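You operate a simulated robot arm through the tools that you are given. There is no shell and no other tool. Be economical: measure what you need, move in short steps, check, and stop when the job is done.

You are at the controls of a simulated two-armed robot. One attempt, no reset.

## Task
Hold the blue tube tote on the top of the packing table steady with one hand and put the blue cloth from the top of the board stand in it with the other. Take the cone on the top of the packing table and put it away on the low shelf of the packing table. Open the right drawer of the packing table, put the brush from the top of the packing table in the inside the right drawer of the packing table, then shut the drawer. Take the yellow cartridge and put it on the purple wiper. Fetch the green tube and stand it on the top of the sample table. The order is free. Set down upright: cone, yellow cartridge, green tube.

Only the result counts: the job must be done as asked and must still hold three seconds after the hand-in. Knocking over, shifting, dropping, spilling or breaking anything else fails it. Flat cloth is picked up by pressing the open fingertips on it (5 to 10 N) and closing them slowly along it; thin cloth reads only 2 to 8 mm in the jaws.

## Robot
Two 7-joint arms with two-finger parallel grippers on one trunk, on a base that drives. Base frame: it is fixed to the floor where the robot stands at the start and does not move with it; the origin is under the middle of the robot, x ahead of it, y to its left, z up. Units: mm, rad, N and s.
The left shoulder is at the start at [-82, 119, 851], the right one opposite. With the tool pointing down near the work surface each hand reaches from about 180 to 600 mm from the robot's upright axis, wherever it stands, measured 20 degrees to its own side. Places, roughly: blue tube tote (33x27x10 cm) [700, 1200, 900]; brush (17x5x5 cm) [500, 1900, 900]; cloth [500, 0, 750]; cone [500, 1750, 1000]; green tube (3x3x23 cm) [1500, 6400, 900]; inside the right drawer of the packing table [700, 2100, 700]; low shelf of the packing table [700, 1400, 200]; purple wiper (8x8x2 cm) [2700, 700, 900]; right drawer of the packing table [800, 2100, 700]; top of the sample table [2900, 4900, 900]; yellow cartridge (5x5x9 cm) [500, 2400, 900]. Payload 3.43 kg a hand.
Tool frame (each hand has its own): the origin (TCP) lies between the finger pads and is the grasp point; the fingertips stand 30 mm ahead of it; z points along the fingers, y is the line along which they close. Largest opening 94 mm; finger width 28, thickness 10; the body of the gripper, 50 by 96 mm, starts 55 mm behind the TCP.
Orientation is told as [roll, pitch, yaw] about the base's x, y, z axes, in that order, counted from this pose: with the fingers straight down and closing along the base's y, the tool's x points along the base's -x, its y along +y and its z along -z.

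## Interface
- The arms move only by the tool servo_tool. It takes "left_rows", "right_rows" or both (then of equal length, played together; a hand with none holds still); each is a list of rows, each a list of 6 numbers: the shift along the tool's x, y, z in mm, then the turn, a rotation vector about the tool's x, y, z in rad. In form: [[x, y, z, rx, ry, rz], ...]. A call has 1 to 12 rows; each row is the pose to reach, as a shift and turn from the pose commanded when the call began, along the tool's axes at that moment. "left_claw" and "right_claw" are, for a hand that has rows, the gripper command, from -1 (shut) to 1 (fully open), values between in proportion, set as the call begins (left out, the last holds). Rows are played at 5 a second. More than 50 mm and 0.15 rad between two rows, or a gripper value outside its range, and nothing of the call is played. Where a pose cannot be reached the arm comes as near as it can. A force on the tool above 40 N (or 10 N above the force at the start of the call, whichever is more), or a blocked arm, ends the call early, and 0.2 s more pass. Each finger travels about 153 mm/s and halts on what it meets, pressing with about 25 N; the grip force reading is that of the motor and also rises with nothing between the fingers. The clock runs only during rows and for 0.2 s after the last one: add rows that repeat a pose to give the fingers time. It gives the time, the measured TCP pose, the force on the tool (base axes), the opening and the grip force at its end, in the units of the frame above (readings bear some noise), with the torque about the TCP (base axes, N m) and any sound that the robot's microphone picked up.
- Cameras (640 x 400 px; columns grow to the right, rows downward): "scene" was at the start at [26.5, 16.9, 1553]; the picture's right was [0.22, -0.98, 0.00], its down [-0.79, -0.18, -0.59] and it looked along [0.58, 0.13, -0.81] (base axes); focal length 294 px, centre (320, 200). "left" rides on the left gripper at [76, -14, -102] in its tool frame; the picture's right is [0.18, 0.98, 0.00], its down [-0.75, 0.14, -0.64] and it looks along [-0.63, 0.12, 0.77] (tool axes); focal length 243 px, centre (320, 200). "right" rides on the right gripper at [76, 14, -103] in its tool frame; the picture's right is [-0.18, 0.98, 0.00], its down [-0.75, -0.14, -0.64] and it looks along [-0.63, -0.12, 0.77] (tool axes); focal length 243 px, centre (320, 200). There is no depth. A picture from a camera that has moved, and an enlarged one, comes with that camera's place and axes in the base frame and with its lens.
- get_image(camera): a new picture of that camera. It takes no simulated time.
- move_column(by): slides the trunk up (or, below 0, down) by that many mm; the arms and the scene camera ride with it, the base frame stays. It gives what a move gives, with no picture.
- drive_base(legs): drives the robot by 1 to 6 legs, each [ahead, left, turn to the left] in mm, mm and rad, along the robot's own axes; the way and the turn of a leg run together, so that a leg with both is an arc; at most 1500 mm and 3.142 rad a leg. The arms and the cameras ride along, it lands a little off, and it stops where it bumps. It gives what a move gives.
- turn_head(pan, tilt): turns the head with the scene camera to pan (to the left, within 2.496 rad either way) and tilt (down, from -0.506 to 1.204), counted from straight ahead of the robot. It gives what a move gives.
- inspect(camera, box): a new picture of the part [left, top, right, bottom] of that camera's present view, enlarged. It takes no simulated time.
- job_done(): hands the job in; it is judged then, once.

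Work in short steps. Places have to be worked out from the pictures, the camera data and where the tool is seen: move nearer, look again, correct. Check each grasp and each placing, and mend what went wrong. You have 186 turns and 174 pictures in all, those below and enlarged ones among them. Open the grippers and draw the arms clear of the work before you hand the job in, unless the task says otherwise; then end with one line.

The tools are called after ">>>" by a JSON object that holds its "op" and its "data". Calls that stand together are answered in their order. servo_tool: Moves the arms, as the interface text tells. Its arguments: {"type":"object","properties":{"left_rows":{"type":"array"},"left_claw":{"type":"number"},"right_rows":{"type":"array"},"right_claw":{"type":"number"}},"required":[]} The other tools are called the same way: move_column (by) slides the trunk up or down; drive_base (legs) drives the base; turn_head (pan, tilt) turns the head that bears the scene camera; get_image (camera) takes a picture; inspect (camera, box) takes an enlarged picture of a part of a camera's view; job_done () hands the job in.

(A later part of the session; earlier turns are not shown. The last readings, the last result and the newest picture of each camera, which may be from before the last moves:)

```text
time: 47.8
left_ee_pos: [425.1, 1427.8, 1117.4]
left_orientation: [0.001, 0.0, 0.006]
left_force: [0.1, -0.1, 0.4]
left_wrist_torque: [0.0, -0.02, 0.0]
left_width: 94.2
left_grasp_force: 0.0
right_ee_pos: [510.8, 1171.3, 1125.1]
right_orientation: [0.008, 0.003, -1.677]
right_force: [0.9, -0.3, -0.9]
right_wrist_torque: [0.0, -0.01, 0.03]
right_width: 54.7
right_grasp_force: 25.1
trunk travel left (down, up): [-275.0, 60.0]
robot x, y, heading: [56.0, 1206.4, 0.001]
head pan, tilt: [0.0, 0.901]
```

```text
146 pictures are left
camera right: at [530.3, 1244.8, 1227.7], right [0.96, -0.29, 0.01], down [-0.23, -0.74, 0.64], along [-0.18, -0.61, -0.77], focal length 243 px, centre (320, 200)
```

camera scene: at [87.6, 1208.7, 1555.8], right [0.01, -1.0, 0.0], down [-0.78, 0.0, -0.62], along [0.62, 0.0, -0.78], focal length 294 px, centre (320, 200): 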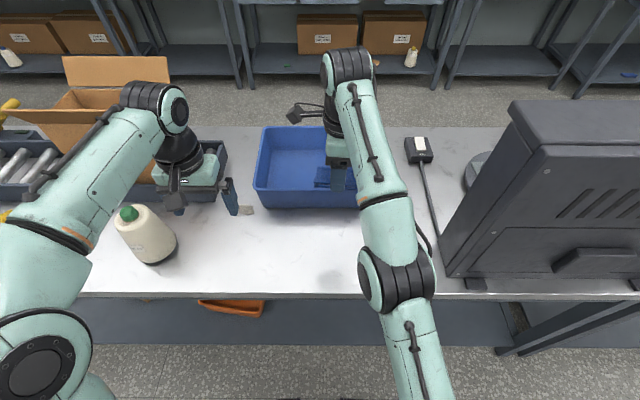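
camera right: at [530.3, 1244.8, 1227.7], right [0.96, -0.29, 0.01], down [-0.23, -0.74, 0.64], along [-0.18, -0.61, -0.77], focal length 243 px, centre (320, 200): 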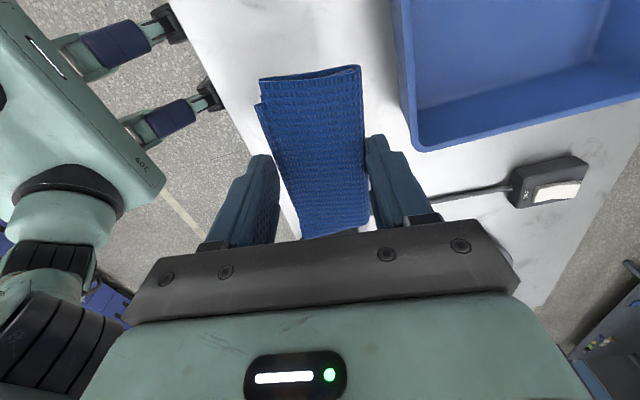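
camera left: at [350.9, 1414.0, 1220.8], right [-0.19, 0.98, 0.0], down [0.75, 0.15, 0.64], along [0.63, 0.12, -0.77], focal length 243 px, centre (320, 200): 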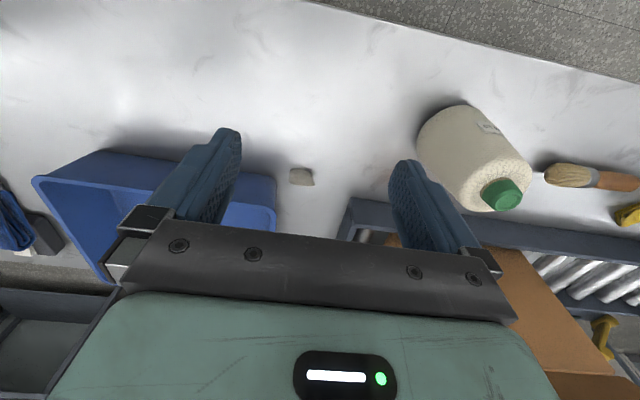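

I zoom in on the tote in the left view to locate its rim precisely.

>>> {"op": "inspect", "data": {"camera": "left", "box": [20, 120, 340, 320]}}

>>> {"op": "inspect", "data": {"camera": "scene", "box": [180, 100, 440, 262]}}

```text
2.00 times, centred on (180, 220) of left
camera zoom: at [350.9, 1414.0, 1220.8], right [-0.19, 0.98, 0.0], down [0.75, 0.15, 0.64], along [0.63, 0.12, -0.77], focal length 485 px, centre (600, 160)
```

zoom: 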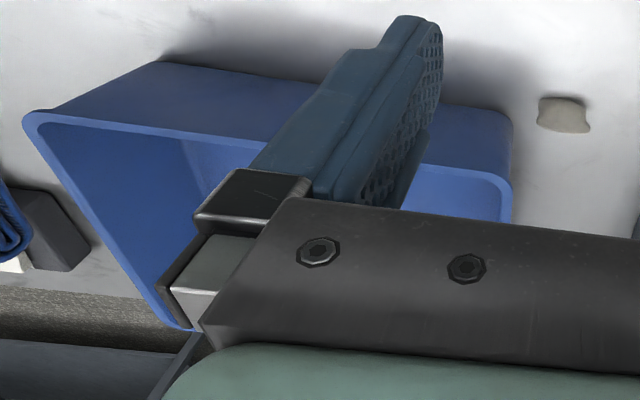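

```text
2.46 times, centred on (310, 181) of scene
camera zoom: at [87.6, 1208.7, 1555.8], right [0.01, -1.0, 0.0], down [-0.78, 0.0, -0.62], along [0.62, 0.0, -0.78], focal length 724 px, centre (345, 247)
```

zoom: 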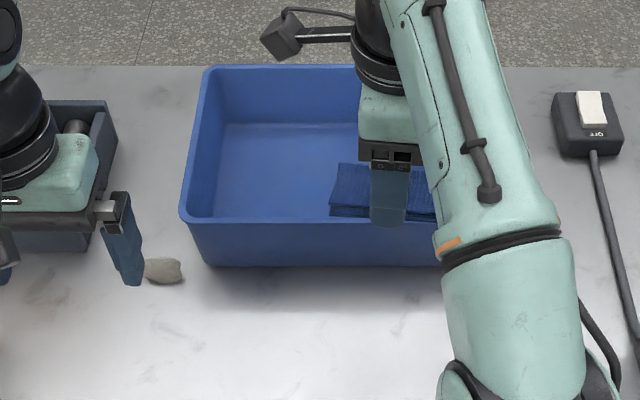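

The tote rim sits at z≈942, with its near-left corner at [615,1394], so the table top is at z≈842. I drive 90 mm closer.

>>> {"op": "drive_base", "data": {"legs": [[90, 0, 0]]}}

>>> {"op": "servo_tool", "data": {"left_rows": [[-40, 0, 10, 0, 0, 0], [-80, -10, 25, 0, 0, 0], [-120, -20, 50, 0, 0, 0], [-145, -30, 90, 0, 0, 0], [-145, -33, 110, 0, 0, 0]], "left_claw": 1}}

>>> {"op": "get_image", "data": {"camera": "left"}}

```text
time: 48.9
left_ee_pos: [516.1, 1429.2, 1118.7]
left_orientation: [0.0, 0.001, 0.007]
left_force: [-0.8, 0.0, -0.8]
left_wrist_torque: [0.0, 0.03, -0.03]
left_width: 94.0
left_grasp_force: 0.0
right_ee_pos: [598.7, 1172.6, 1125.7]
right_orientation: [0.008, 0.003, -1.677]
right_force: [0.7, 0.2, 0.2]
right_wrist_torque: [0.02, 0.01, -0.01]
right_width: 54.8
right_grasp_force: 24.7
trunk travel left (down, up): [-275.0, 60.0]
robot x, y, heading: [147.0, 1205.2, 0.004]
head pan, tilt: [0.0, 0.901]
```

```text
time: 50.1
left_ee_pos: [661.2, 1397.1, 1009.8]
left_orientation: [0.001, 0.0, 0.008]
left_force: [0.5, 0.8, 0.4]
left_wrist_torque: [0.03, -0.02, -0.02]
left_width: 94.2
left_grasp_force: 0.0
right_ee_pos: [599.3, 1172.8, 1125.1]
right_orientation: [0.009, 0.005, -1.676]
right_force: [0.6, 0.6, -0.1]
right_wrist_torque: [0.02, -0.04, 0.02]
right_width: 55.2
right_grasp_force: 24.6
trunk travel left (down, up): [-275.0, 60.0]
robot x, y, heading: [142.7, 1210.0, 0.007]
head pan, tilt: [0.0, 0.901]
```

```text
143 pictures are left
camera left: at [586.2, 1383.5, 1110.9], right [-0.19, 0.98, 0.0], down [0.75, 0.15, 0.64], along [0.63, 0.12, -0.77], focal length 243 px, centre (320, 200)
```

left: 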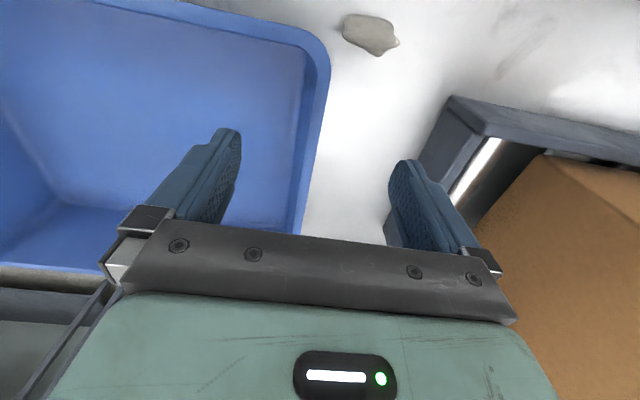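

The hand straddles the tote's left wall. I lower it 58 mm and close gradually on the rim.

>>> {"op": "servo_tool", "data": {"left_rows": [[0, 2, 25, 0, 0, 0], [0, 2, 45, 0, 0, 0], [0, 2, 58, 0, 0, 0], [0, 2, 58, 0, 0, 0]], "left_claw": 0.3}}

>>> {"op": "get_image", "data": {"camera": "left"}}

```text
time: 51.1
left_ee_pos: [660.8, 1398.2, 950.8]
left_orientation: [0.0, 0.0, 0.007]
left_force: [-0.5, -0.6, -0.7]
left_wrist_torque: [-0.03, -0.02, 0.01]
left_width: 61.1
left_grasp_force: 0.0
right_ee_pos: [598.9, 1172.5, 1126.3]
right_orientation: [0.01, 0.004, -1.675]
right_force: [0.0, 0.5, -0.3]
right_wrist_torque: [0.04, -0.02, -0.02]
right_width: 54.8
right_grasp_force: 24.6
trunk travel left (down, up): [-275.0, 60.0]
robot x, y, heading: [142.5, 1211.0, 0.005]
head pan, tilt: [0.0, 0.901]
```

```text
142 pictures are left
camera left: at [586.5, 1384.3, 1052.8], right [-0.19, 0.98, 0.0], down [0.75, 0.15, 0.64], along [0.63, 0.12, -0.77], focal length 243 px, centre (320, 200)
```

left: 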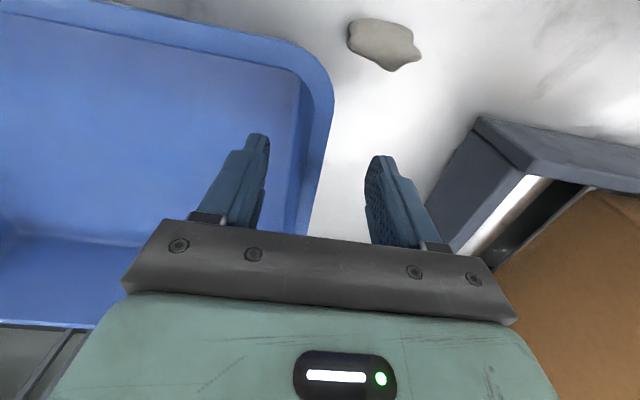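

The wall lies midway between the fingers. I close in steps.

>>> {"op": "servo_tool", "data": {"left_rows": [[0, 0, 0, 0, 0, 0], [0, 0, 0, 0, 0, 0]], "left_claw": -0.4}}

>>> {"op": "servo_tool", "data": {"left_rows": [[0, 0, 0, 0, 0, 0], [0, 0, 0, 0, 0, 0], [0, 0, 0, 0, 0, 0]], "left_claw": -0.8}}

>>> {"op": "get_image", "data": {"camera": "left"}}

```text
time: 51.7
left_ee_pos: [661.3, 1397.8, 950.3]
left_orientation: [-0.001, -0.001, 0.006]
left_force: [-0.5, 0.3, 0.5]
left_wrist_torque: [-0.02, 0.01, 0.01]
left_width: 28.3
left_grasp_force: 0.0
right_ee_pos: [600.5, 1172.7, 1125.8]
right_orientation: [0.008, 0.002, -1.677]
right_force: [0.5, -0.8, 0.8]
right_wrist_torque: [-0.02, 0.03, -0.03]
right_width: 55.2
right_grasp_force: 25.2
trunk travel left (down, up): [-275.0, 60.0]
robot x, y, heading: [148.5, 1208.4, 0.005]
head pan, tilt: [0.0, 0.901]
```

```text
time: 52.5
left_ee_pos: [662.2, 1397.9, 950.8]
left_orientation: [0.0, 0.0, 0.007]
left_force: [0.5, -2.7, 0.0]
left_wrist_torque: [0.02, -0.02, -0.01]
left_width: 10.8
left_grasp_force: 0.9
right_ee_pos: [600.2, 1173.0, 1125.1]
right_orientation: [0.009, 0.004, -1.675]
right_force: [0.6, 0.8, -0.9]
right_wrist_torque: [-0.01, 0.01, 0.0]
right_width: 55.2
right_grasp_force: 25.0
trunk travel left (down, up): [-275.0, 60.0]
robot x, y, heading: [147.7, 1209.4, 0.005]
head pan, tilt: [0.0, 0.901]
```

```text
141 pictures are left
camera left: at [586.6, 1383.8, 1053.0], right [-0.19, 0.98, 0.0], down [0.75, 0.15, 0.64], along [0.63, 0.12, -0.77], focal length 243 px, centre (320, 200)
```

left: 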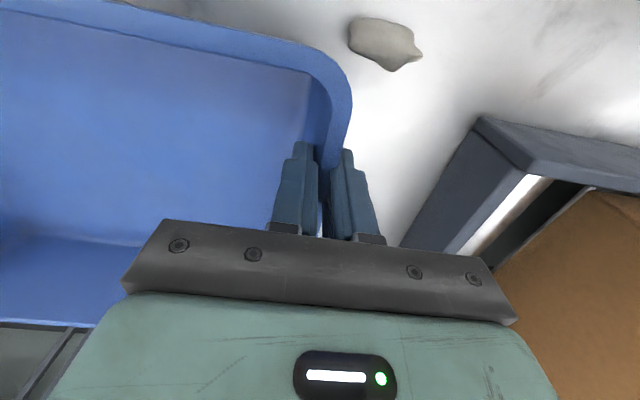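

The jaws are on the rim. I clamp it and swing the right hand over the tote interior.

>>> {"op": "servo_tool", "data": {"left_rows": [[0, 0, 0, 0, 0, 0], [0, 0, 0, 0, 0, 0], [0, 0, 0, 0, 0, 0], [0, 0, 0, 0, 0, 0], [0, 0, 0, 0, 0, 0]], "right_rows": [[10, 20, 30, 0, 0, 0], [20, 40, 60, 0, 0, 0], [30, 60, 90, 0, 0, 0], [47, 80, 110, 0, 0, 0], [47, 90, 125, 0, 0, 0]], "left_claw": -1}}

>>> {"op": "get_image", "data": {"camera": "right"}}

>>> {"op": "get_image", "data": {"camera": "scene"}}

```text
time: 53.7
left_ee_pos: [660.8, 1397.4, 950.8]
left_orientation: [0.001, -0.001, 0.008]
left_force: [-0.4, 0.5, 0.8]
left_wrist_torque: [-0.22, 0.05, -0.29]
left_width: 9.6
left_grasp_force: 24.8
right_ee_pos: [656.5, 1201.0, 995.4]
right_orientation: [0.009, 0.003, -1.676]
right_force: [-0.4, 0.2, 0.5]
right_wrist_torque: [0.01, 0.0, 0.01]
right_width: 55.0
right_grasp_force: 25.4
right hand out of reach, approached as far as the arm can: row 1, 2, 3, 4, 5
trunk travel left (down, up): [-275.0, 60.0]
robot x, y, heading: [148.0, 1210.7, 0.006]
head pan, tilt: [0.0, 0.901]
```

```text
140 pictures are left
camera right: at [677.0, 1274.4, 1096.2], right [0.96, -0.29, 0.01], down [-0.23, -0.74, 0.64], along [-0.18, -0.61, -0.77], focal length 243 px, centre (320, 200)
```

right: 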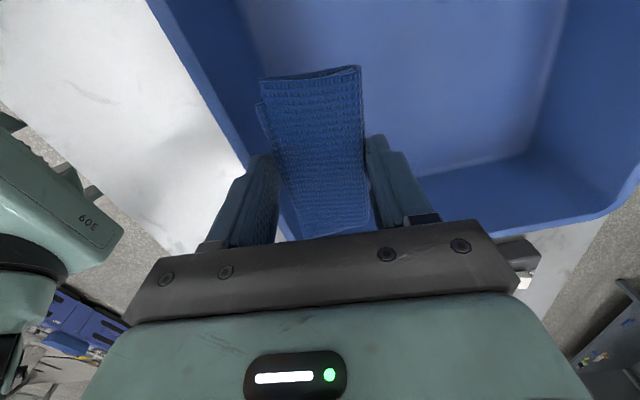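

```text
139 pictures are left
camera scene: at [177.6, 1209.3, 1555.9], right [0.01, -1.0, 0.0], down [-0.78, -0.01, -0.62], along [0.62, 0.0, -0.78], focal length 294 px, centre (320, 200)
```

scene: 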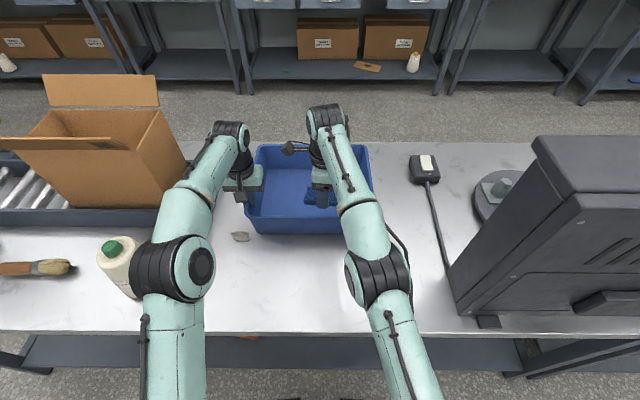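

The right hand is at its reach limit at y=1201. I slide it toward its own side (−y), where it reaches further.

>>> {"op": "servo_tool", "data": {"right_rows": [[-30, 10, 0, 0, 0, 0], [-50, 25, 0, 0, 0, 0], [-50, 35, 10, 0, 0, 0], [-50, 45, 20, 0, 0, 0]]}}

>>> {"op": "get_image", "data": {"camera": "right"}}

```text
time: 54.7
left_ee_pos: [661.3, 1398.7, 950.3]
left_orientation: [-0.001, 0.001, 0.006]
left_force: [0.1, 1.9, 1.9]
left_wrist_torque: [-0.23, 0.16, -0.27]
left_width: 9.6
left_grasp_force: 24.7
right_ee_pos: [677.8, 1146.1, 974.2]
right_orientation: [0.01, 0.004, -1.675]
right_force: [0.5, 1.2, 0.4]
right_wrist_torque: [0.0, -0.01, 0.01]
right_width: 55.1
right_grasp_force: 25.3
right hand out of reach, approached as far as the arm can: row 2, 3, 4
trunk travel left (down, up): [-275.0, 60.0]
robot x, y, heading: [148.6, 1210.0, 0.003]
head pan, tilt: [0.0, 0.901]
```

```text
138 pictures are left
camera right: at [697.1, 1219.1, 1075.3], right [0.96, -0.29, 0.01], down [-0.22, -0.74, 0.64], along [-0.18, -0.61, -0.77], focal length 243 px, centre (320, 200)
```

right: 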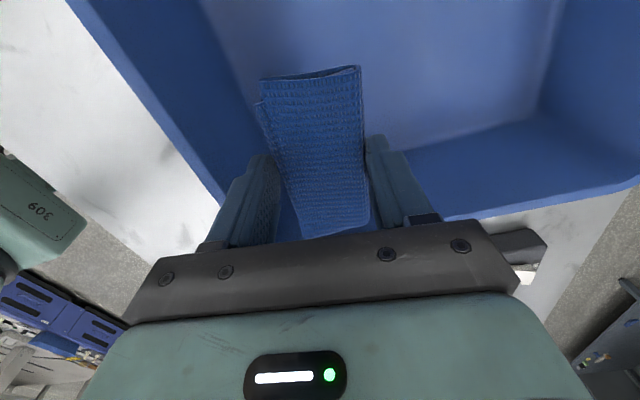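

The cloth hangs fully inside the rim. I lower it into the tote, nudging it 12 mm to +y.

>>> {"op": "servo_tool", "data": {"right_rows": [[12, 2, 20, 0, 0, 0], [12, 4, 40, 0, 0, 0], [12, 4, 60, 0, 0, 0], [12, 4, 72, 0, 0, 0], [12, 4, 80, 0, 0, 0]]}}

>>> {"op": "get_image", "data": {"camera": "right"}}

```text
time: 55.9
left_ee_pos: [662.1, 1399.0, 951.2]
left_orientation: [-0.001, 0.001, 0.007]
left_force: [-1.2, 0.6, 1.2]
left_wrist_torque: [-0.25, -0.12, -0.15]
left_width: 9.2
left_grasp_force: 24.8
right_ee_pos: [690.0, 1158.1, 893.9]
right_orientation: [0.007, 0.002, -1.679]
right_force: [0.0, 0.3, 0.2]
right_wrist_torque: [-0.02, 0.01, -0.04]
right_width: 55.1
right_grasp_force: 24.8
right hand out of reach, approached as far as the arm can: row 3, 4, 5
trunk travel left (down, up): [-275.0, 60.0]
robot x, y, heading: [148.2, 1205.9, 0.009]
head pan, tilt: [0.0, 0.901]
```

```text
137 pictures are left
camera right: at [711.0, 1231.5, 996.5], right [0.96, -0.29, 0.01], down [-0.22, -0.74, 0.64], along [-0.18, -0.61, -0.77], focal length 243 px, centre (320, 200)
```

right: 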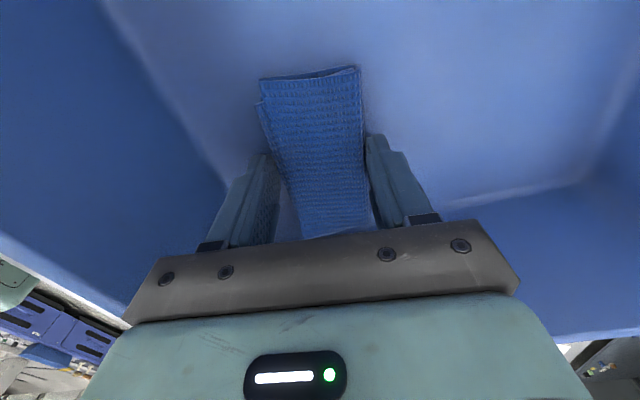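

Inside with good clearances. Lower 9 mm more and open the jaws.

>>> {"op": "servo_tool", "data": {"right_rows": [[0, 0, 5, 0, 0, 0], [0, 0, 9, 0, 0, 0]]}}

>>> {"op": "servo_tool", "data": {"right_rows": [[0, 0, 0, 0, 0, 0], [0, 0, 0, 0, 0, 0], [0, 0, 0, 0, 0, 0]], "right_claw": 0.6}}

>>> {"op": "servo_tool", "data": {"right_rows": [[0, 0, -30, 0, 0, 0], [0, -10, -70, 0, 0, 0], [0, -20, -110, 0, 0, 0], [0, -40, -150, 0, 0, 0]]}}

>>> {"op": "get_image", "data": {"camera": "right"}}

```text
time: 56.5
left_ee_pos: [660.0, 1397.1, 951.1]
left_orientation: [0.002, -0.003, 0.009]
left_force: [4.1, 0.4, -2.2]
left_wrist_torque: [-0.28, -0.73, 0.19]
left_width: 9.6
left_grasp_force: 25.4
right_ee_pos: [691.2, 1159.0, 891.4]
right_orientation: [0.015, 0.007, -1.675]
right_force: [-7.0, -2.9, 30.7]
right_wrist_torque: [-0.13, 0.33, 0.09]
right_width: 55.8
right_grasp_force: 25.6
trunk travel left (down, up): [-275.0, 60.0]
robot x, y, heading: [149.8, 1211.7, 0.008]
head pan, tilt: [0.0, 0.901]
```

```text
time: 57.3
left_ee_pos: [661.9, 1398.0, 951.6]
left_orientation: [0.001, -0.002, 0.007]
left_force: [-7.8, 1.6, 0.7]
left_wrist_torque: [-0.24, 0.75, -0.63]
left_width: 9.5
left_grasp_force: 25.4
right_ee_pos: [690.6, 1159.6, 886.6]
right_orientation: [0.006, 0.003, -1.675]
right_force: [9.1, -0.1, 17.1]
right_wrist_torque: [-0.17, 0.35, 0.06]
right_width: 69.4
right_grasp_force: 0.1
trunk travel left (down, up): [-275.0, 60.0]
robot x, y, heading: [149.7, 1210.4, 0.006]
head pan, tilt: [0.0, 0.901]
```

```text
time: 58.3
left_ee_pos: [661.6, 1397.8, 951.6]
left_orientation: [-0.001, -0.001, 0.008]
left_force: [0.0, -0.6, 3.4]
left_wrist_torque: [-0.22, -0.84, -0.28]
left_width: 9.5
left_grasp_force: 24.5
right_ee_pos: [648.4, 1161.6, 1036.8]
right_orientation: [0.009, 0.004, -1.676]
right_force: [-0.1, -0.6, -0.4]
right_wrist_torque: [0.03, -0.01, 0.01]
right_width: 75.1
right_grasp_force: 0.0
trunk travel left (down, up): [-275.0, 60.0]
robot x, y, heading: [149.0, 1207.7, 0.008]
head pan, tilt: [0.0, 0.901]
```

```text
136 pictures are left
camera right: at [669.2, 1233.9, 1137.8], right [0.96, -0.29, 0.01], down [-0.22, -0.74, 0.64], along [-0.18, -0.61, -0.77], focal length 243 px, centre (320, 200)
```

right: 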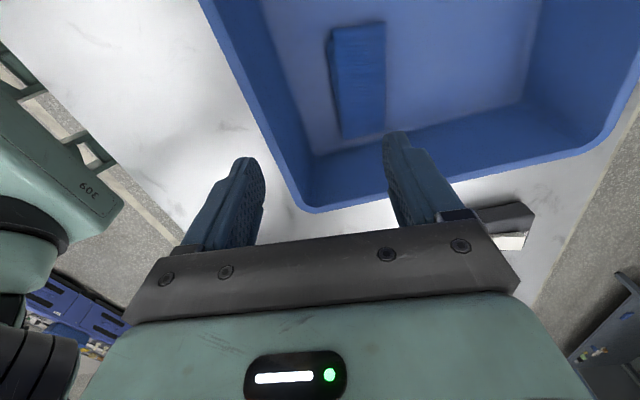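

The cloth lies flat in the tote. I release the rim and lift the left hand out.

>>> {"op": "servo_tool", "data": {"left_rows": [[0, 0, 0, 0, 0, 0], [0, 0, 0, 0, 0, 0]], "left_claw": -0.3}}

>>> {"op": "servo_tool", "data": {"left_rows": [[0, 0, -40, 0, 0, 0], [0, 0, -80, 0, 0, 0], [0, 0, -120, 0, 0, 0], [45, 0, -140, 0, 0, 0], [90, 0, -150, 0, 0, 0], [135, 0, -150, 0, 0, 0], [180, 0, -150, 0, 0, 0], [220, 0, -150, 0, 0, 0]]}}

>>> {"op": "turn_head", "data": {"pan": 0.6, "tilt": 0.75}}

>>> {"op": "get_image", "data": {"camera": "scene"}}

>>> {"op": "get_image", "data": {"camera": "left"}}

```text
time: 58.9
left_ee_pos: [661.9, 1398.1, 950.6]
left_orientation: [0.001, -0.001, 0.009]
left_force: [0.4, 0.1, -0.3]
left_wrist_torque: [-0.03, 0.0, -0.02]
left_width: 33.2
left_grasp_force: 0.0
right_ee_pos: [649.9, 1160.7, 1035.9]
right_orientation: [0.009, 0.004, -1.675]
right_force: [0.3, 0.0, -0.2]
right_wrist_torque: [0.01, 0.04, -0.03]
right_width: 75.2
right_grasp_force: 0.0
trunk travel left (down, up): [-275.0, 60.0]
robot x, y, heading: [148.0, 1211.3, 0.011]
head pan, tilt: [0.0, 0.901]
```

```text
time: 60.7
left_ee_pos: [440.0, 1396.3, 1101.7]
left_orientation: [-0.001, -0.001, 0.008]
left_force: [-0.3, 0.0, -0.3]
left_wrist_torque: [0.02, -0.03, 0.0]
left_width: 32.8
left_grasp_force: 0.1
left hand out of reach, approached as far as the arm can: row 3
right_ee_pos: [648.4, 1159.9, 1036.0]
right_orientation: [0.011, 0.002, -1.674]
right_force: [0.4, -0.6, 0.7]
right_wrist_torque: [-0.01, 0.05, 0.01]
right_width: 75.3
right_grasp_force: 0.0
trunk travel left (down, up): [-275.0, 60.0]
robot x, y, heading: [149.7, 1210.2, 0.005]
head pan, tilt: [0.0, 0.901]
```

```text
time: 61.7
left_ee_pos: [442.0, 1395.6, 1101.4]
left_orientation: [0.002, 0.0, 0.008]
left_force: [0.4, 0.6, 0.2]
left_wrist_torque: [0.0, 0.02, -0.02]
left_width: 32.9
left_grasp_force: 0.1
right_ee_pos: [649.8, 1161.8, 1035.3]
right_orientation: [0.009, 0.003, -1.676]
right_force: [0.3, 0.8, 0.3]
right_wrist_torque: [0.0, 0.0, -0.03]
right_width: 75.2
right_grasp_force: 0.1
trunk travel left (down, up): [-275.0, 60.0]
robot x, y, heading: [146.8, 1205.4, 0.009]
head pan, tilt: [0.6, 0.75]
```

```text
135 pictures are left
camera scene: at [170.4, 1256.0, 1567.8], right [0.57, -0.82, 0.0], down [-0.56, -0.39, -0.73], along [0.6, 0.42, -0.68], focal length 294 px, centre (320, 200)
```

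scene: 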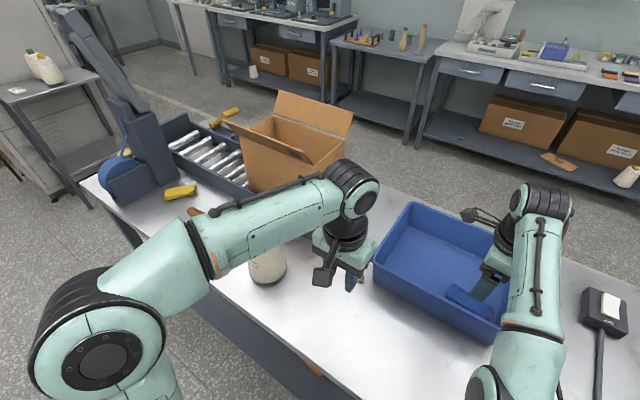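

```text
134 pictures are left
camera left: at [366.5, 1381.6, 1203.9], right [-0.19, 0.98, 0.0], down [0.75, 0.15, 0.64], along [0.63, 0.12, -0.77], focal length 243 px, centre (320, 200)
```

left: 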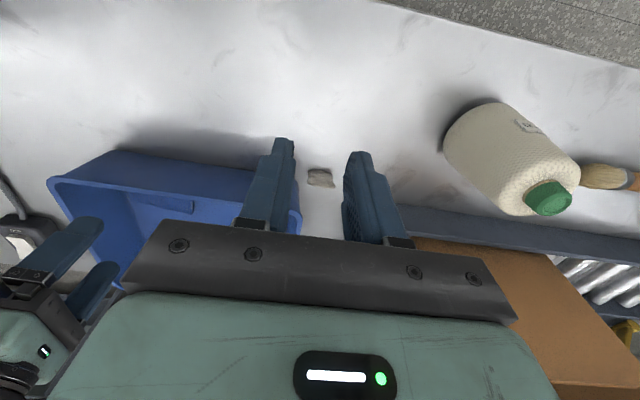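

The cone stands at about [501,1692], some 130 mm tall with a green cap. I pull the right hand back and drive 400 mm left to face it.

>>> {"op": "servo_tool", "data": {"right_rows": [[0, -40, -30, 0, 0, 0], [0, -85, -50, 0, 0, 0], [-5, -130, -60, 0, 0, 0], [-10, -175, -60, 0, 0, 0], [-15, -220, -60, 0, 0, 0], [-20, -265, -60, 0, 0, 0]]}}

>>> {"op": "drive_base", "data": {"legs": [[-40, 0, 0], [0, 380, 0]]}}

>>> {"op": "turn_head", "data": {"pan": 0.2, "tilt": 0.85}}

>>> {"op": "get_image", "data": {"camera": "scene"}}

>>> {"op": "get_image", "data": {"camera": "left"}}

```text
time: 63.1
left_ee_pos: [440.6, 1395.8, 1102.7]
left_orientation: [0.001, -0.003, 0.007]
left_force: [0.4, -0.3, -0.8]
left_wrist_torque: [0.01, -0.02, -0.02]
left_width: 32.9
left_grasp_force: 0.0
right_ee_pos: [383.2, 1169.1, 1091.0]
right_orientation: [0.008, 0.003, -1.675]
right_force: [-0.9, 0.3, -0.3]
right_wrist_torque: [-0.02, -0.03, 0.02]
right_width: 75.0
right_grasp_force: 0.1
right hand out of reach, approached as far as the arm can: row 1
trunk travel left (down, up): [-275.0, 60.0]
robot x, y, heading: [145.3, 1209.0, -0.002]
head pan, tilt: [0.6, 0.75]
```

```text
time: 67.5
left_ee_pos: [396.6, 1783.1, 1101.6]
left_orientation: [0.0, -0.001, 0.014]
left_force: [-0.4, 0.5, 0.2]
left_wrist_torque: [-0.01, 0.02, 0.05]
left_width: 32.8
left_grasp_force: 0.1
right_ee_pos: [339.6, 1555.5, 1089.7]
right_orientation: [0.008, 0.003, -1.667]
right_force: [0.1, -0.4, -0.1]
right_wrist_torque: [0.01, 0.02, 0.0]
right_width: 75.3
right_grasp_force: 0.1
trunk travel left (down, up): [-275.0, 60.0]
robot x, y, heading: [106.7, 1590.8, 0.016]
head pan, tilt: [0.6, 0.75]
```

```text
time: 68.4
left_ee_pos: [395.5, 1783.0, 1101.2]
left_orientation: [0.0, -0.002, 0.015]
left_force: [0.4, -0.1, 0.0]
left_wrist_torque: [-0.02, 0.02, 0.01]
left_width: 32.9
left_grasp_force: 0.0
right_ee_pos: [340.6, 1555.8, 1092.8]
right_orientation: [0.009, 0.003, -1.669]
right_force: [0.7, 0.5, 0.2]
right_wrist_torque: [0.03, 0.0, -0.03]
right_width: 75.2
right_grasp_force: 0.0
trunk travel left (down, up): [-275.0, 60.0]
robot x, y, heading: [103.0, 1594.6, 0.016]
head pan, tilt: [0.201, 0.85]
```

```text
133 pictures are left
camera scene: at [134.3, 1610.2, 1559.8], right [0.21, -0.98, 0.0], down [-0.73, -0.16, -0.66], along [0.64, 0.14, -0.75], focal length 294 px, centre (320, 200)
```

scene: 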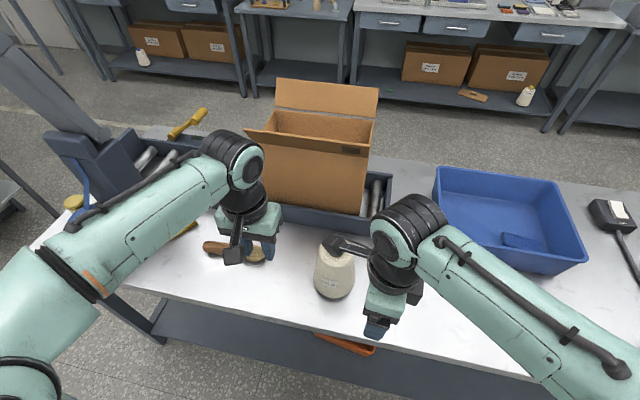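

```text
132 pictures are left
camera left: at [320.6, 1768.4, 1203.9], right [-0.2, 0.98, 0.0], down [0.75, 0.15, 0.64], along [0.63, 0.13, -0.77], focal length 243 px, centre (320, 200)
```

left: 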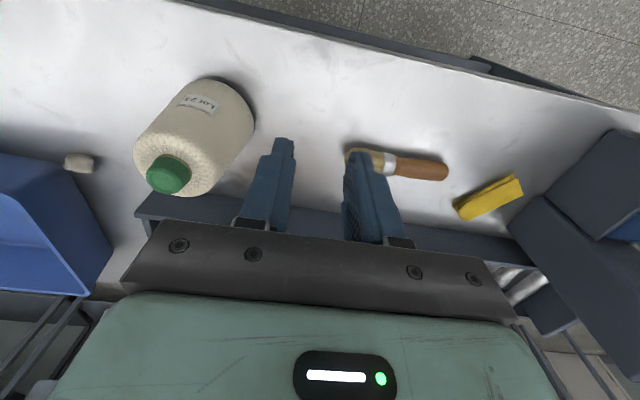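

Triangulating the cap gives [482,1650,1003], so the cone is about 165 mm tall. I zoom in to measure the cone's profile, and also check the yellow objects.

>>> {"op": "inspect", "data": {"camera": "left", "box": [100, 50, 300, 225]}}

>>> {"op": "inspect", "data": {"camera": "scene", "box": [30, 150, 370, 362]}}

```text
2.29 times, centred on (200, 138) of left
camera zoom: at [320.6, 1768.4, 1203.9], right [-0.2, 0.98, 0.0], down [0.75, 0.15, 0.64], along [0.63, 0.13, -0.77], focal length 555 px, centre (594, 343)
```

zoom: 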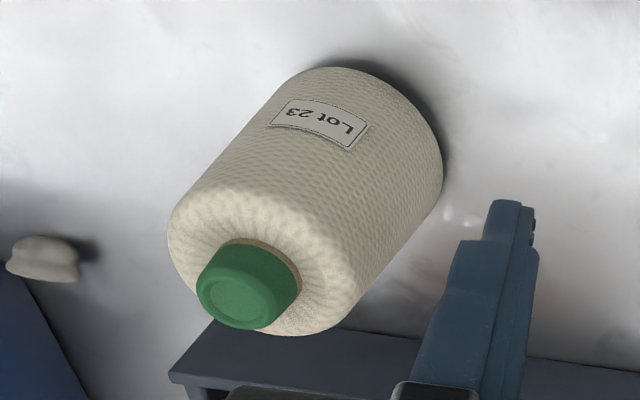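

```text
1.88 times, centred on (200, 256) of scene
camera zoom: at [134.3, 1610.2, 1559.8], right [0.21, -0.98, 0.0], down [-0.73, -0.16, -0.66], along [0.64, 0.14, -0.75], focal length 554 px, centre (546, 95)
```

zoom: 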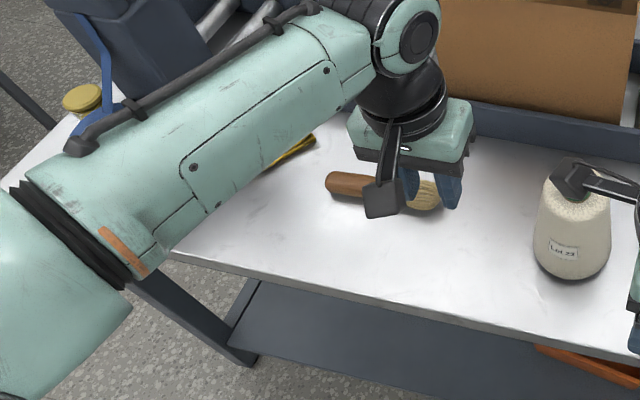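

Cap is about 37 mm wide and 20–25 mm tall on an 86–110 mm body, so a top grip on the cap suits. Before grasping I test in open floor whether the left hand can reach the low-shelf height with the trunk down.

>>> {"op": "drive_base", "data": {"legs": [[-420, 0, -0.016]]}}

>>> {"op": "move_column", "data": {"by": -275}}

>>> {"op": "servo_tool", "data": {"left_rows": [[-10, 0, 45, 0, 0, 0], [-25, 0, 90, 0, 0, 0], [-35, 0, 135, 0, 0, 0], [-45, 0, 180, 0, 0, 0], [-60, 0, 225, 0, 0, 0], [-75, 0, 270, 0, 0, 0], [-90, 0, 315, 0, 0, 0], [-105, 0, 360, 0, 0, 0], [-120, 0, 405, 0, 0, 0], [-130, 0, 450, 0, 0, 0]]}}

>>> {"op": "turn_head", "data": {"pan": 0, "tilt": 0.8}}

>>> {"op": "get_image", "data": {"camera": "scene"}}

>>> {"op": "get_image", "data": {"camera": "left"}}

```text
time: 71.0
left_ee_pos: [-31.9, 1774.3, 1101.6]
left_orientation: [0.001, 0.0, -0.005]
left_force: [0.7, 0.0, 0.2]
left_wrist_torque: [-0.01, 0.02, -0.02]
left_width: 32.7
left_grasp_force: 0.0
right_ee_pos: [-90.9, 1548.7, 1091.0]
right_orientation: [0.009, 0.002, -1.687]
right_force: [0.0, 0.4, -0.2]
right_wrist_torque: [-0.03, -0.01, 0.02]
right_width: 75.1
right_grasp_force: 0.0
trunk travel left (down, up): [-275.0, 60.0]
robot x, y, heading: [-325.1, 1588.8, 0.0]
head pan, tilt: [0.201, 0.85]
```

```text
time: 73.8
left_ee_pos: [-32.2, 1775.0, 827.0]
left_orientation: [0.0, 0.002, -0.003]
left_force: [-0.4, 0.0, -0.1]
left_wrist_torque: [-0.02, -0.01, -0.01]
left_width: 32.9
left_grasp_force: 0.1
right_ee_pos: [-90.1, 1550.4, 815.7]
right_orientation: [0.01, 0.006, -1.683]
right_force: [-0.3, 0.1, 1.0]
right_wrist_torque: [-0.05, 0.02, -0.03]
right_width: 75.1
right_grasp_force: 0.0
trunk travel left (down, up): [0.0, 335.0]
robot x, y, heading: [-326.9, 1591.8, -0.004]
head pan, tilt: [0.201, 0.85]
```

```text
time: 76.0
left_ee_pos: [100.0, 1776.0, 377.1]
left_orientation: [-0.001, 0.0, -0.004]
left_force: [-0.2, 0.2, -0.2]
left_wrist_torque: [-0.02, 0.02, 0.01]
left_width: 32.8
left_grasp_force: 0.1
right_ee_pos: [-90.4, 1551.3, 816.1]
right_orientation: [0.008, 0.003, -1.687]
right_force: [-0.5, -0.2, -0.3]
right_wrist_torque: [0.0, 0.02, 0.03]
right_width: 75.1
right_grasp_force: 0.0
trunk travel left (down, up): [0.0, 335.0]
robot x, y, heading: [-327.3, 1590.2, -0.005]
head pan, tilt: [0.201, 0.85]
```

```text
time: 76.7
left_ee_pos: [101.0, 1775.0, 378.7]
left_orientation: [0.001, -0.002, -0.004]
left_force: [0.5, -1.0, -0.3]
left_wrist_torque: [-0.01, 0.03, -0.01]
left_width: 33.2
left_grasp_force: 0.1
right_ee_pos: [-90.7, 1549.1, 816.5]
right_orientation: [0.009, 0.003, -1.685]
right_force: [-0.1, 0.4, 1.1]
right_wrist_torque: [0.02, -0.01, 0.03]
right_width: 75.2
right_grasp_force: 0.0
trunk travel left (down, up): [0.0, 335.0]
robot x, y, heading: [-323.5, 1592.6, -0.008]
head pan, tilt: [0.0, 0.799]
```

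```text
129 pictures are left
camera scene: at [-242.5, 1591.5, 1286.7], right [0.0, -1.0, 0.0], down [-0.72, 0.0, -0.7], along [0.7, 0.0, -0.72], focal length 294 px, centre (320, 200)
```

scene: 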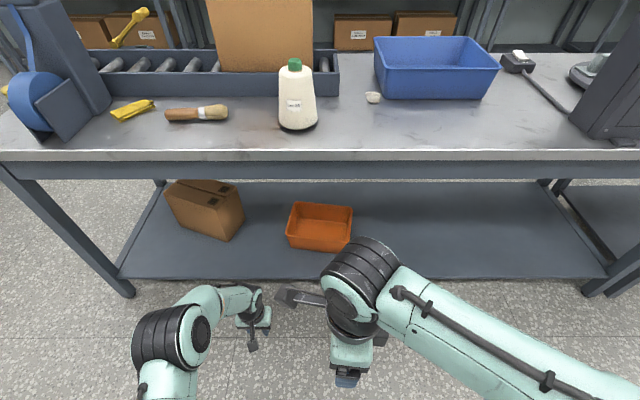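

```text
128 pictures are left
camera left: at [25.6, 1762.7, 480.0], right [-0.18, 0.98, 0.0], down [0.75, 0.14, 0.64], along [0.63, 0.12, -0.77], focal length 243 px, centre (320, 200)
```

left: 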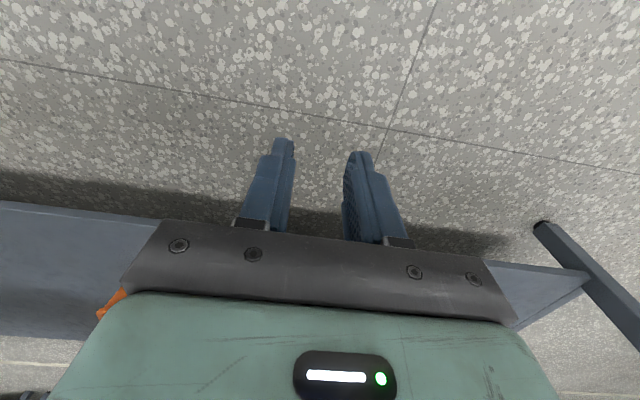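

The low reach works (rel. 425 ahead, z 378). Shelf front edge is near x≈393, z≈155–200, and it is free from y≈620 to 1430. I bring the hand and trunk back up and drive to the cone.

>>> {"op": "servo_tool", "data": {"left_rows": [[10, 0, -45, 0, 0, 0], [25, 0, -90, 0, 0, 0], [35, 0, -135, 0, 0, 0], [45, 0, -180, 0, 0, 0], [60, 0, -225, 0, 0, 0], [75, 0, -270, 0, 0, 0], [90, 0, -315, 0, 0, 0], [105, 0, -360, 0, 0, 0], [120, 0, -405, 0, 0, 0], [130, 0, -450, 0, 0, 0]], "left_claw": 0.4}}

>>> {"op": "move_column", "data": {"by": 275}}

>>> {"op": "drive_base", "data": {"legs": [[0, -120, 0.006], [400, 0, 0]]}}

>>> {"op": "get_image", "data": {"camera": "left"}}

>>> {"op": "get_image", "data": {"camera": "scene"}}

```text
time: 78.9
left_ee_pos: [-31.4, 1775.7, 827.2]
left_orientation: [0.002, 0.0, -0.005]
left_force: [-0.1, -0.2, 0.8]
left_wrist_torque: [-0.04, -0.01, 0.0]
left_width: 65.9
left_grasp_force: 0.1
right_ee_pos: [-90.9, 1550.3, 815.7]
right_orientation: [0.009, 0.004, -1.687]
right_force: [0.4, 0.0, 0.2]
right_wrist_torque: [0.02, 0.01, 0.0]
right_width: 75.2
right_grasp_force: 0.0
trunk travel left (down, up): [0.0, 335.0]
robot x, y, heading: [-326.8, 1592.6, -0.005]
head pan, tilt: [0.0, 0.799]
```

```text
time: 81.7
left_ee_pos: [-31.1, 1776.0, 1100.6]
left_orientation: [-0.001, 0.0, -0.004]
left_force: [1.3, 0.1, 0.3]
left_wrist_torque: [0.04, 0.02, -0.01]
left_width: 65.9
left_grasp_force: 0.0
right_ee_pos: [-91.1, 1549.6, 1092.1]
right_orientation: [0.009, 0.003, -1.685]
right_force: [0.8, -1.5, 0.3]
right_wrist_torque: [0.0, -0.04, 0.0]
right_width: 75.4
right_grasp_force: 0.1
trunk travel left (down, up): [-275.0, 60.0]
robot x, y, heading: [-330.7, 1589.6, 0.001]
head pan, tilt: [0.0, 0.799]
```

```text
time: 85.5
left_ee_pos: [360.2, 1666.9, 1101.6]
left_orientation: [0.0, 0.0, 0.019]
left_force: [-0.3, 0.3, 0.4]
left_wrist_torque: [-0.01, 0.01, -0.01]
left_width: 65.8
left_grasp_force: 0.2
right_ee_pos: [307.1, 1439.3, 1090.6]
right_orientation: [0.009, 0.004, -1.663]
right_force: [-0.4, 0.0, 0.1]
right_wrist_torque: [-0.03, 0.03, -0.02]
right_width: 75.6
right_grasp_force: 0.0
trunk travel left (down, up): [-275.0, 60.0]
robot x, y, heading: [70.9, 1475.4, 0.016]
head pan, tilt: [0.0, 0.799]
```

```text
127 pictures are left
camera left: at [285.9, 1651.5, 1203.9], right [-0.2, 0.98, 0.0], down [0.75, 0.15, 0.64], along [0.63, 0.13, -0.77], focal length 243 px, centre (320, 200)
```

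left: 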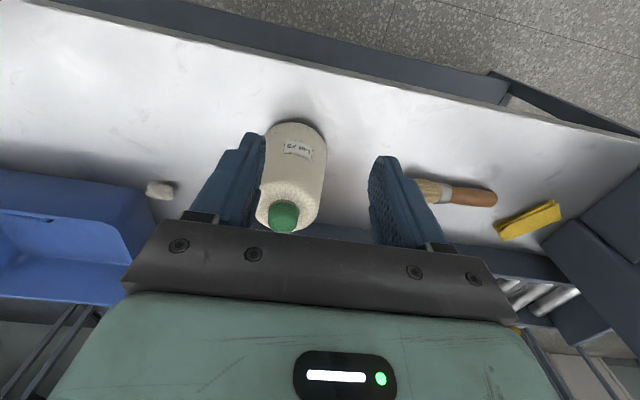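

```text
126 pictures are left
camera scene: at [104.8, 1476.9, 1563.7], right [0.02, -1.0, 0.0], down [-0.72, -0.01, -0.7], along [0.7, 0.01, -0.72], focal length 294 px, centre (320, 200)
```

scene: 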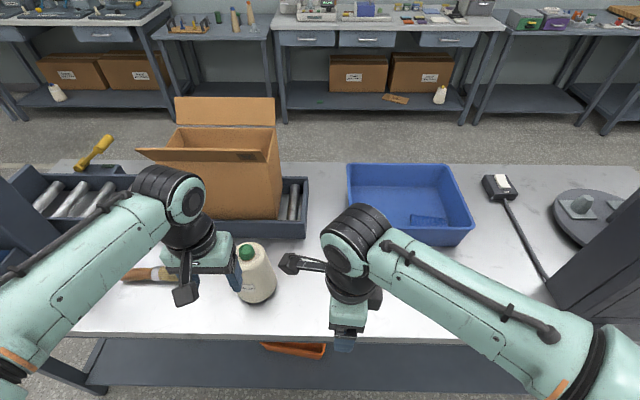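

The cap is at [485,1650,1003], confirmed by two views. I move the left hand above it.

>>> {"op": "servo_tool", "data": {"left_rows": [[-40, -6, 0, 0, 0, 0], [-80, -12, 10, 0, 0, 0], [-124, -19, 20, 0, 0, 0], [-124, -19, 42, 0, 0, 0], [-124, -19, 42, 0, 0, 0]]}}

>>> {"op": "get_image", "data": {"camera": "left"}}

>>> {"op": "inspect", "data": {"camera": "scene", "box": [140, 180, 340, 320]}}

```text
time: 86.7
left_ee_pos: [483.5, 1649.8, 1060.2]
left_orientation: [0.0, 0.0, 0.019]
left_force: [0.8, -0.1, -0.4]
left_wrist_torque: [-0.03, -0.03, -0.02]
left_width: 65.7
left_grasp_force: 0.1
right_ee_pos: [307.0, 1439.0, 1090.9]
right_orientation: [0.007, 0.003, -1.664]
right_force: [-0.2, 0.0, 0.1]
right_wrist_torque: [0.0, 0.02, 0.03]
right_width: 75.1
right_grasp_force: 0.1
trunk travel left (down, up): [-275.0, 60.0]
robot x, y, heading: [67.1, 1475.0, 0.018]
head pan, tilt: [0.0, 0.799]
```

```text
125 pictures are left
camera left: at [409.0, 1635.5, 1161.5], right [-0.2, 0.98, 0.0], down [0.75, 0.16, 0.64], along [0.63, 0.13, -0.77], focal length 243 px, centre (320, 200)
```

left: 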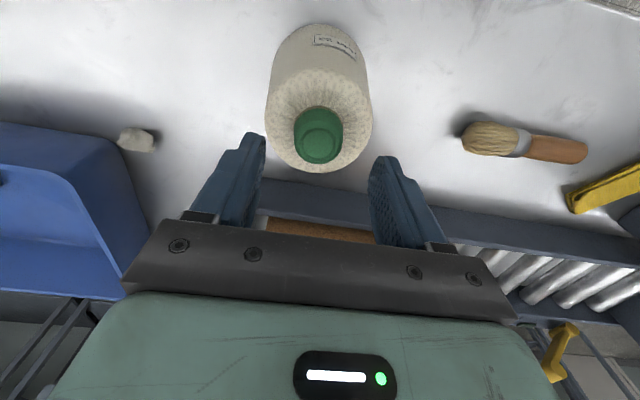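

```text
2.86 times, centred on (240, 250) of scene
camera zoom: at [104.8, 1476.7, 1563.8], right [0.02, -1.0, 0.0], down [-0.72, -0.01, -0.7], along [0.7, 0.01, -0.72], focal length 841 px, centre (549, 57)
```

zoom: 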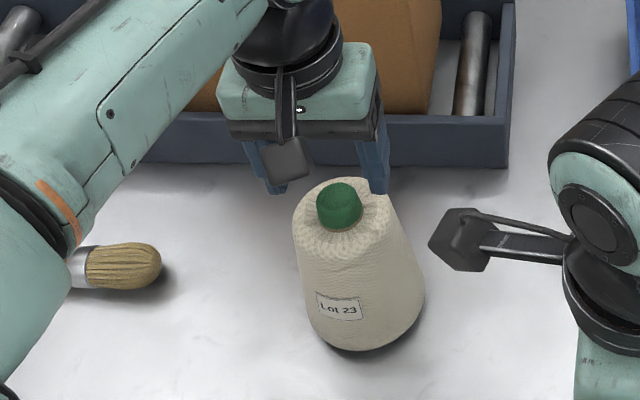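

Well centred. I lower 37 mm so the pads flank the cap.

>>> {"op": "servo_tool", "data": {"left_rows": [[-4, 0, 15, 0, 0, 0], [-4, 0, 28, 0, 0, 0], [-4, 0, 34, 0, 0, 0], [-4, 0, 37, 0, 0, 0]]}}

>>> {"op": "get_image", "data": {"camera": "left"}}

>>> {"op": "inspect", "data": {"camera": "scene", "box": [140, 180, 340, 320]}}

```text
time: 87.7
left_ee_pos: [487.9, 1649.6, 1027.9]
left_orientation: [-0.004, -0.011, 0.018]
left_force: [-0.1, 1.0, 33.8]
left_wrist_torque: [-1.12, 0.29, -0.01]
left_width: 66.0
left_grasp_force: 0.1
right_ee_pos: [305.0, 1438.3, 1090.8]
right_orientation: [0.01, 0.003, -1.663]
right_force: [0.6, -0.8, 0.2]
right_wrist_torque: [0.01, 0.0, 0.0]
right_width: 75.4
right_grasp_force: 0.1
trunk travel left (down, up): [-275.0, 60.0]
robot x, y, heading: [71.7, 1472.5, 0.019]
head pan, tilt: [0.0, 0.799]
```

```text
123 pictures are left
camera left: at [412.0, 1634.1, 1129.2], right [-0.2, 0.98, -0.01], down [0.74, 0.16, 0.65], along [0.64, 0.13, -0.76], focal length 243 px, centre (320, 200)
```

left: 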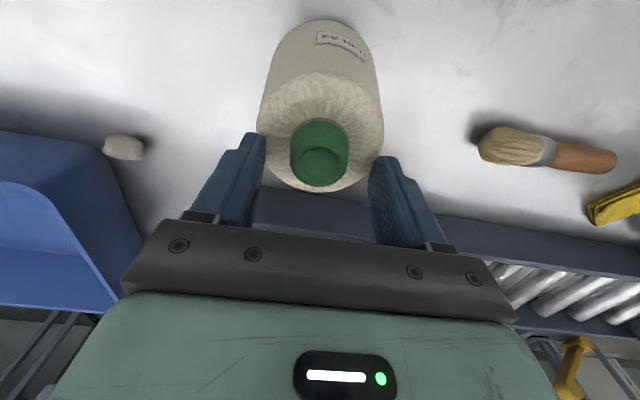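

```text
2.86 times, centred on (240, 250) of scene
camera zoom: at [102.1, 1476.2, 1564.2], right [0.02, -1.0, 0.0], down [-0.72, -0.01, -0.7], along [0.7, 0.01, -0.72], focal length 841 px, centre (549, 57)
```

zoom: 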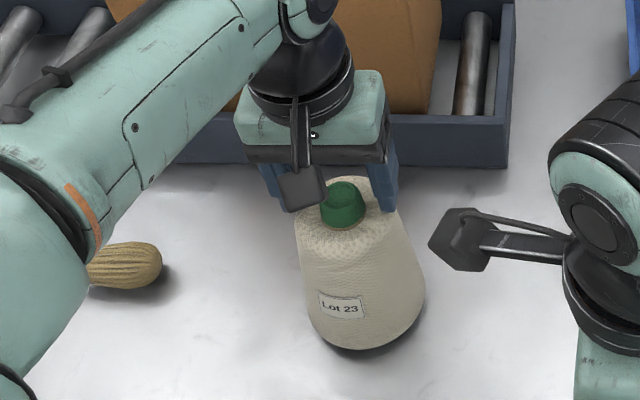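

The tips touch the body's shoulder at z≈998. I rise 4 mm and close on the cap.

>>> {"op": "servo_tool", "data": {"left_rows": [[0, 0, -7, 0, 0, 0], [0, 0, -7, 0, 0, 0]]}}

>>> {"op": "servo_tool", "data": {"left_rows": [[0, 0, 0, 0, 0, 0], [0, 0, 0, 0, 0, 0], [0, 0, 0, 0, 0, 0]], "left_claw": -0.2}}

>>> {"op": "servo_tool", "data": {"left_rows": [[0, 0, 0, 0, 0, 0], [0, 0, 0, 0, 0, 0], [0, 0, 0, 0, 0, 0]], "left_claw": -1}}

```text
time: 88.3
left_ee_pos: [487.4, 1649.1, 1027.7]
left_orientation: [0.002, 0.003, 0.018]
left_force: [2.2, 0.8, 5.2]
left_wrist_torque: [-0.16, -0.05, 0.0]
left_width: 65.7
left_grasp_force: 0.0
right_ee_pos: [306.2, 1439.0, 1089.8]
right_orientation: [0.009, 0.003, -1.662]
right_force: [0.5, 0.2, -0.1]
right_wrist_torque: [0.02, 0.0, 0.01]
right_width: 75.3
right_grasp_force: 0.1
trunk travel left (down, up): [-275.0, 60.0]
robot x, y, heading: [69.0, 1473.2, 0.016]
head pan, tilt: [0.0, 0.799]
```

```text
time: 89.1
left_ee_pos: [489.4, 1650.0, 1029.2]
left_orientation: [-0.001, 0.0, 0.019]
left_force: [-0.3, 0.0, 0.2]
left_wrist_torque: [-0.02, -0.03, 0.0]
left_width: 37.3
left_grasp_force: 0.0
right_ee_pos: [306.6, 1438.8, 1091.2]
right_orientation: [0.008, 0.003, -1.662]
right_force: [-0.3, 0.1, 0.2]
right_wrist_torque: [0.02, 0.02, 0.02]
right_width: 75.3
right_grasp_force: 0.0
trunk travel left (down, up): [-275.0, 60.0]
robot x, y, heading: [72.1, 1471.2, 0.016]
head pan, tilt: [0.0, 0.799]
```

```text
time: 89.9
left_ee_pos: [488.4, 1649.7, 1030.0]
left_orientation: [0.001, 0.0, 0.019]
left_force: [-0.2, 0.1, -0.3]
left_wrist_torque: [-0.02, 0.04, 0.01]
left_width: 34.2
left_grasp_force: 25.2
right_ee_pos: [307.1, 1439.7, 1091.2]
right_orientation: [0.009, 0.004, -1.663]
right_force: [-0.2, 0.0, 0.4]
right_wrist_torque: [0.0, 0.0, 0.0]
right_width: 75.0
right_grasp_force: 0.1
trunk travel left (down, up): [-275.0, 60.0]
robot x, y, heading: [70.6, 1476.3, 0.013]
head pan, tilt: [0.0, 0.799]
```

Cap gripped at 34 mm. I lift and check.

>>> {"op": "servo_tool", "data": {"left_rows": [[0, 0, -15, 0, 0, 0], [0, 0, -30, 0, 0, 0], [0, 0, -60, 0, 0, 0], [0, 0, -60, 0, 0, 0]]}}

>>> {"op": "get_image", "data": {"camera": "left"}}

```text
time: 90.9
left_ee_pos: [488.1, 1650.7, 1091.0]
left_orientation: [0.001, -0.001, 0.02]
left_force: [0.6, -0.1, -3.3]
left_wrist_torque: [0.04, -0.03, -0.03]
left_width: 34.1
left_grasp_force: 24.9
right_ee_pos: [306.4, 1439.0, 1091.0]
right_orientation: [0.009, 0.004, -1.664]
right_force: [0.0, 0.3, 0.5]
right_wrist_torque: [-0.01, 0.01, 0.0]
right_width: 75.5
right_grasp_force: 0.0
trunk travel left (down, up): [-275.0, 60.0]
robot x, y, heading: [68.0, 1473.9, 0.02]
head pan, tilt: [0.0, 0.799]
```

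```text
121 pictures are left
camera left: at [413.2, 1635.5, 1193.0], right [-0.2, 0.98, 0.0], down [0.75, 0.15, 0.64], along [0.63, 0.13, -0.77], focal length 243 px, centre (320, 200)
```

left: 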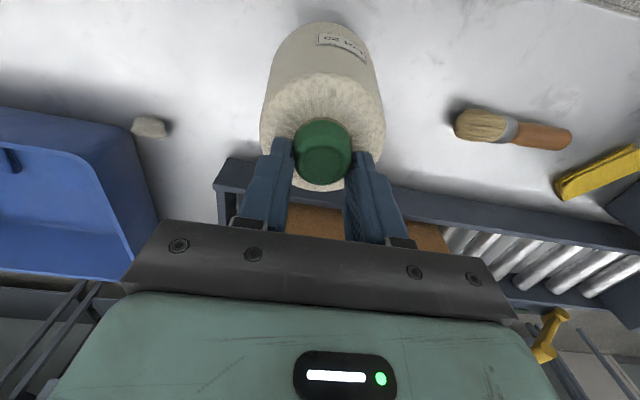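

The cone hangs freely (3.3 N). I back out, drive right to y≈1060, and lower the trunk.

>>> {"op": "drive_base", "data": {"legs": [[-430, 0, 0], [0, -410, -0.018]]}}

>>> {"op": "move_column", "data": {"by": -275}}

>>> {"op": "get_image", "data": {"camera": "scene"}}

```text
time: 97.3
left_ee_pos: [51.8, 1225.0, 1090.8]
left_orientation: [0.0, -0.001, -0.008]
left_force: [-0.1, -0.1, -3.7]
left_wrist_torque: [0.0, 0.0, 0.04]
left_width: 33.8
left_grasp_force: 24.4
right_ee_pos: [-135.8, 1018.1, 1091.8]
right_orientation: [0.008, 0.004, -1.687]
right_force: [0.2, 0.6, 0.3]
right_wrist_torque: [-0.05, 0.01, 0.01]
right_width: 75.3
right_grasp_force: 0.0
trunk travel left (down, up): [-275.0, 60.0]
robot x, y, heading: [-370.2, 1061.1, -0.01]
head pan, tilt: [0.0, 0.799]
```

```text
time: 100.1
left_ee_pos: [51.7, 1224.5, 815.6]
left_orientation: [-0.001, 0.002, -0.006]
left_force: [-0.5, -1.1, -3.3]
left_wrist_torque: [0.04, 0.0, -0.01]
left_width: 33.9
left_grasp_force: 24.9
right_ee_pos: [-134.7, 1017.9, 815.4]
right_orientation: [0.009, 0.004, -1.688]
right_force: [-0.1, 0.1, 0.0]
right_wrist_torque: [0.03, 0.0, -0.01]
right_width: 75.2
right_grasp_force: 0.1
trunk travel left (down, up): [0.0, 335.0]
robot x, y, heading: [-373.7, 1057.9, -0.013]
head pan, tilt: [0.0, 0.799]
```

```text
120 pictures are left
camera scene: at [-286.6, 1060.9, 1286.7], right [-0.01, -1.0, 0.0], down [-0.72, 0.0, -0.7], along [0.7, 0.0, -0.72], focal length 294 px, centre (320, 200)
```

scene: 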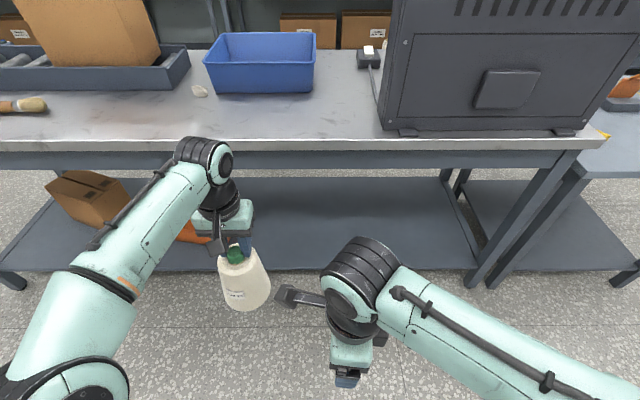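

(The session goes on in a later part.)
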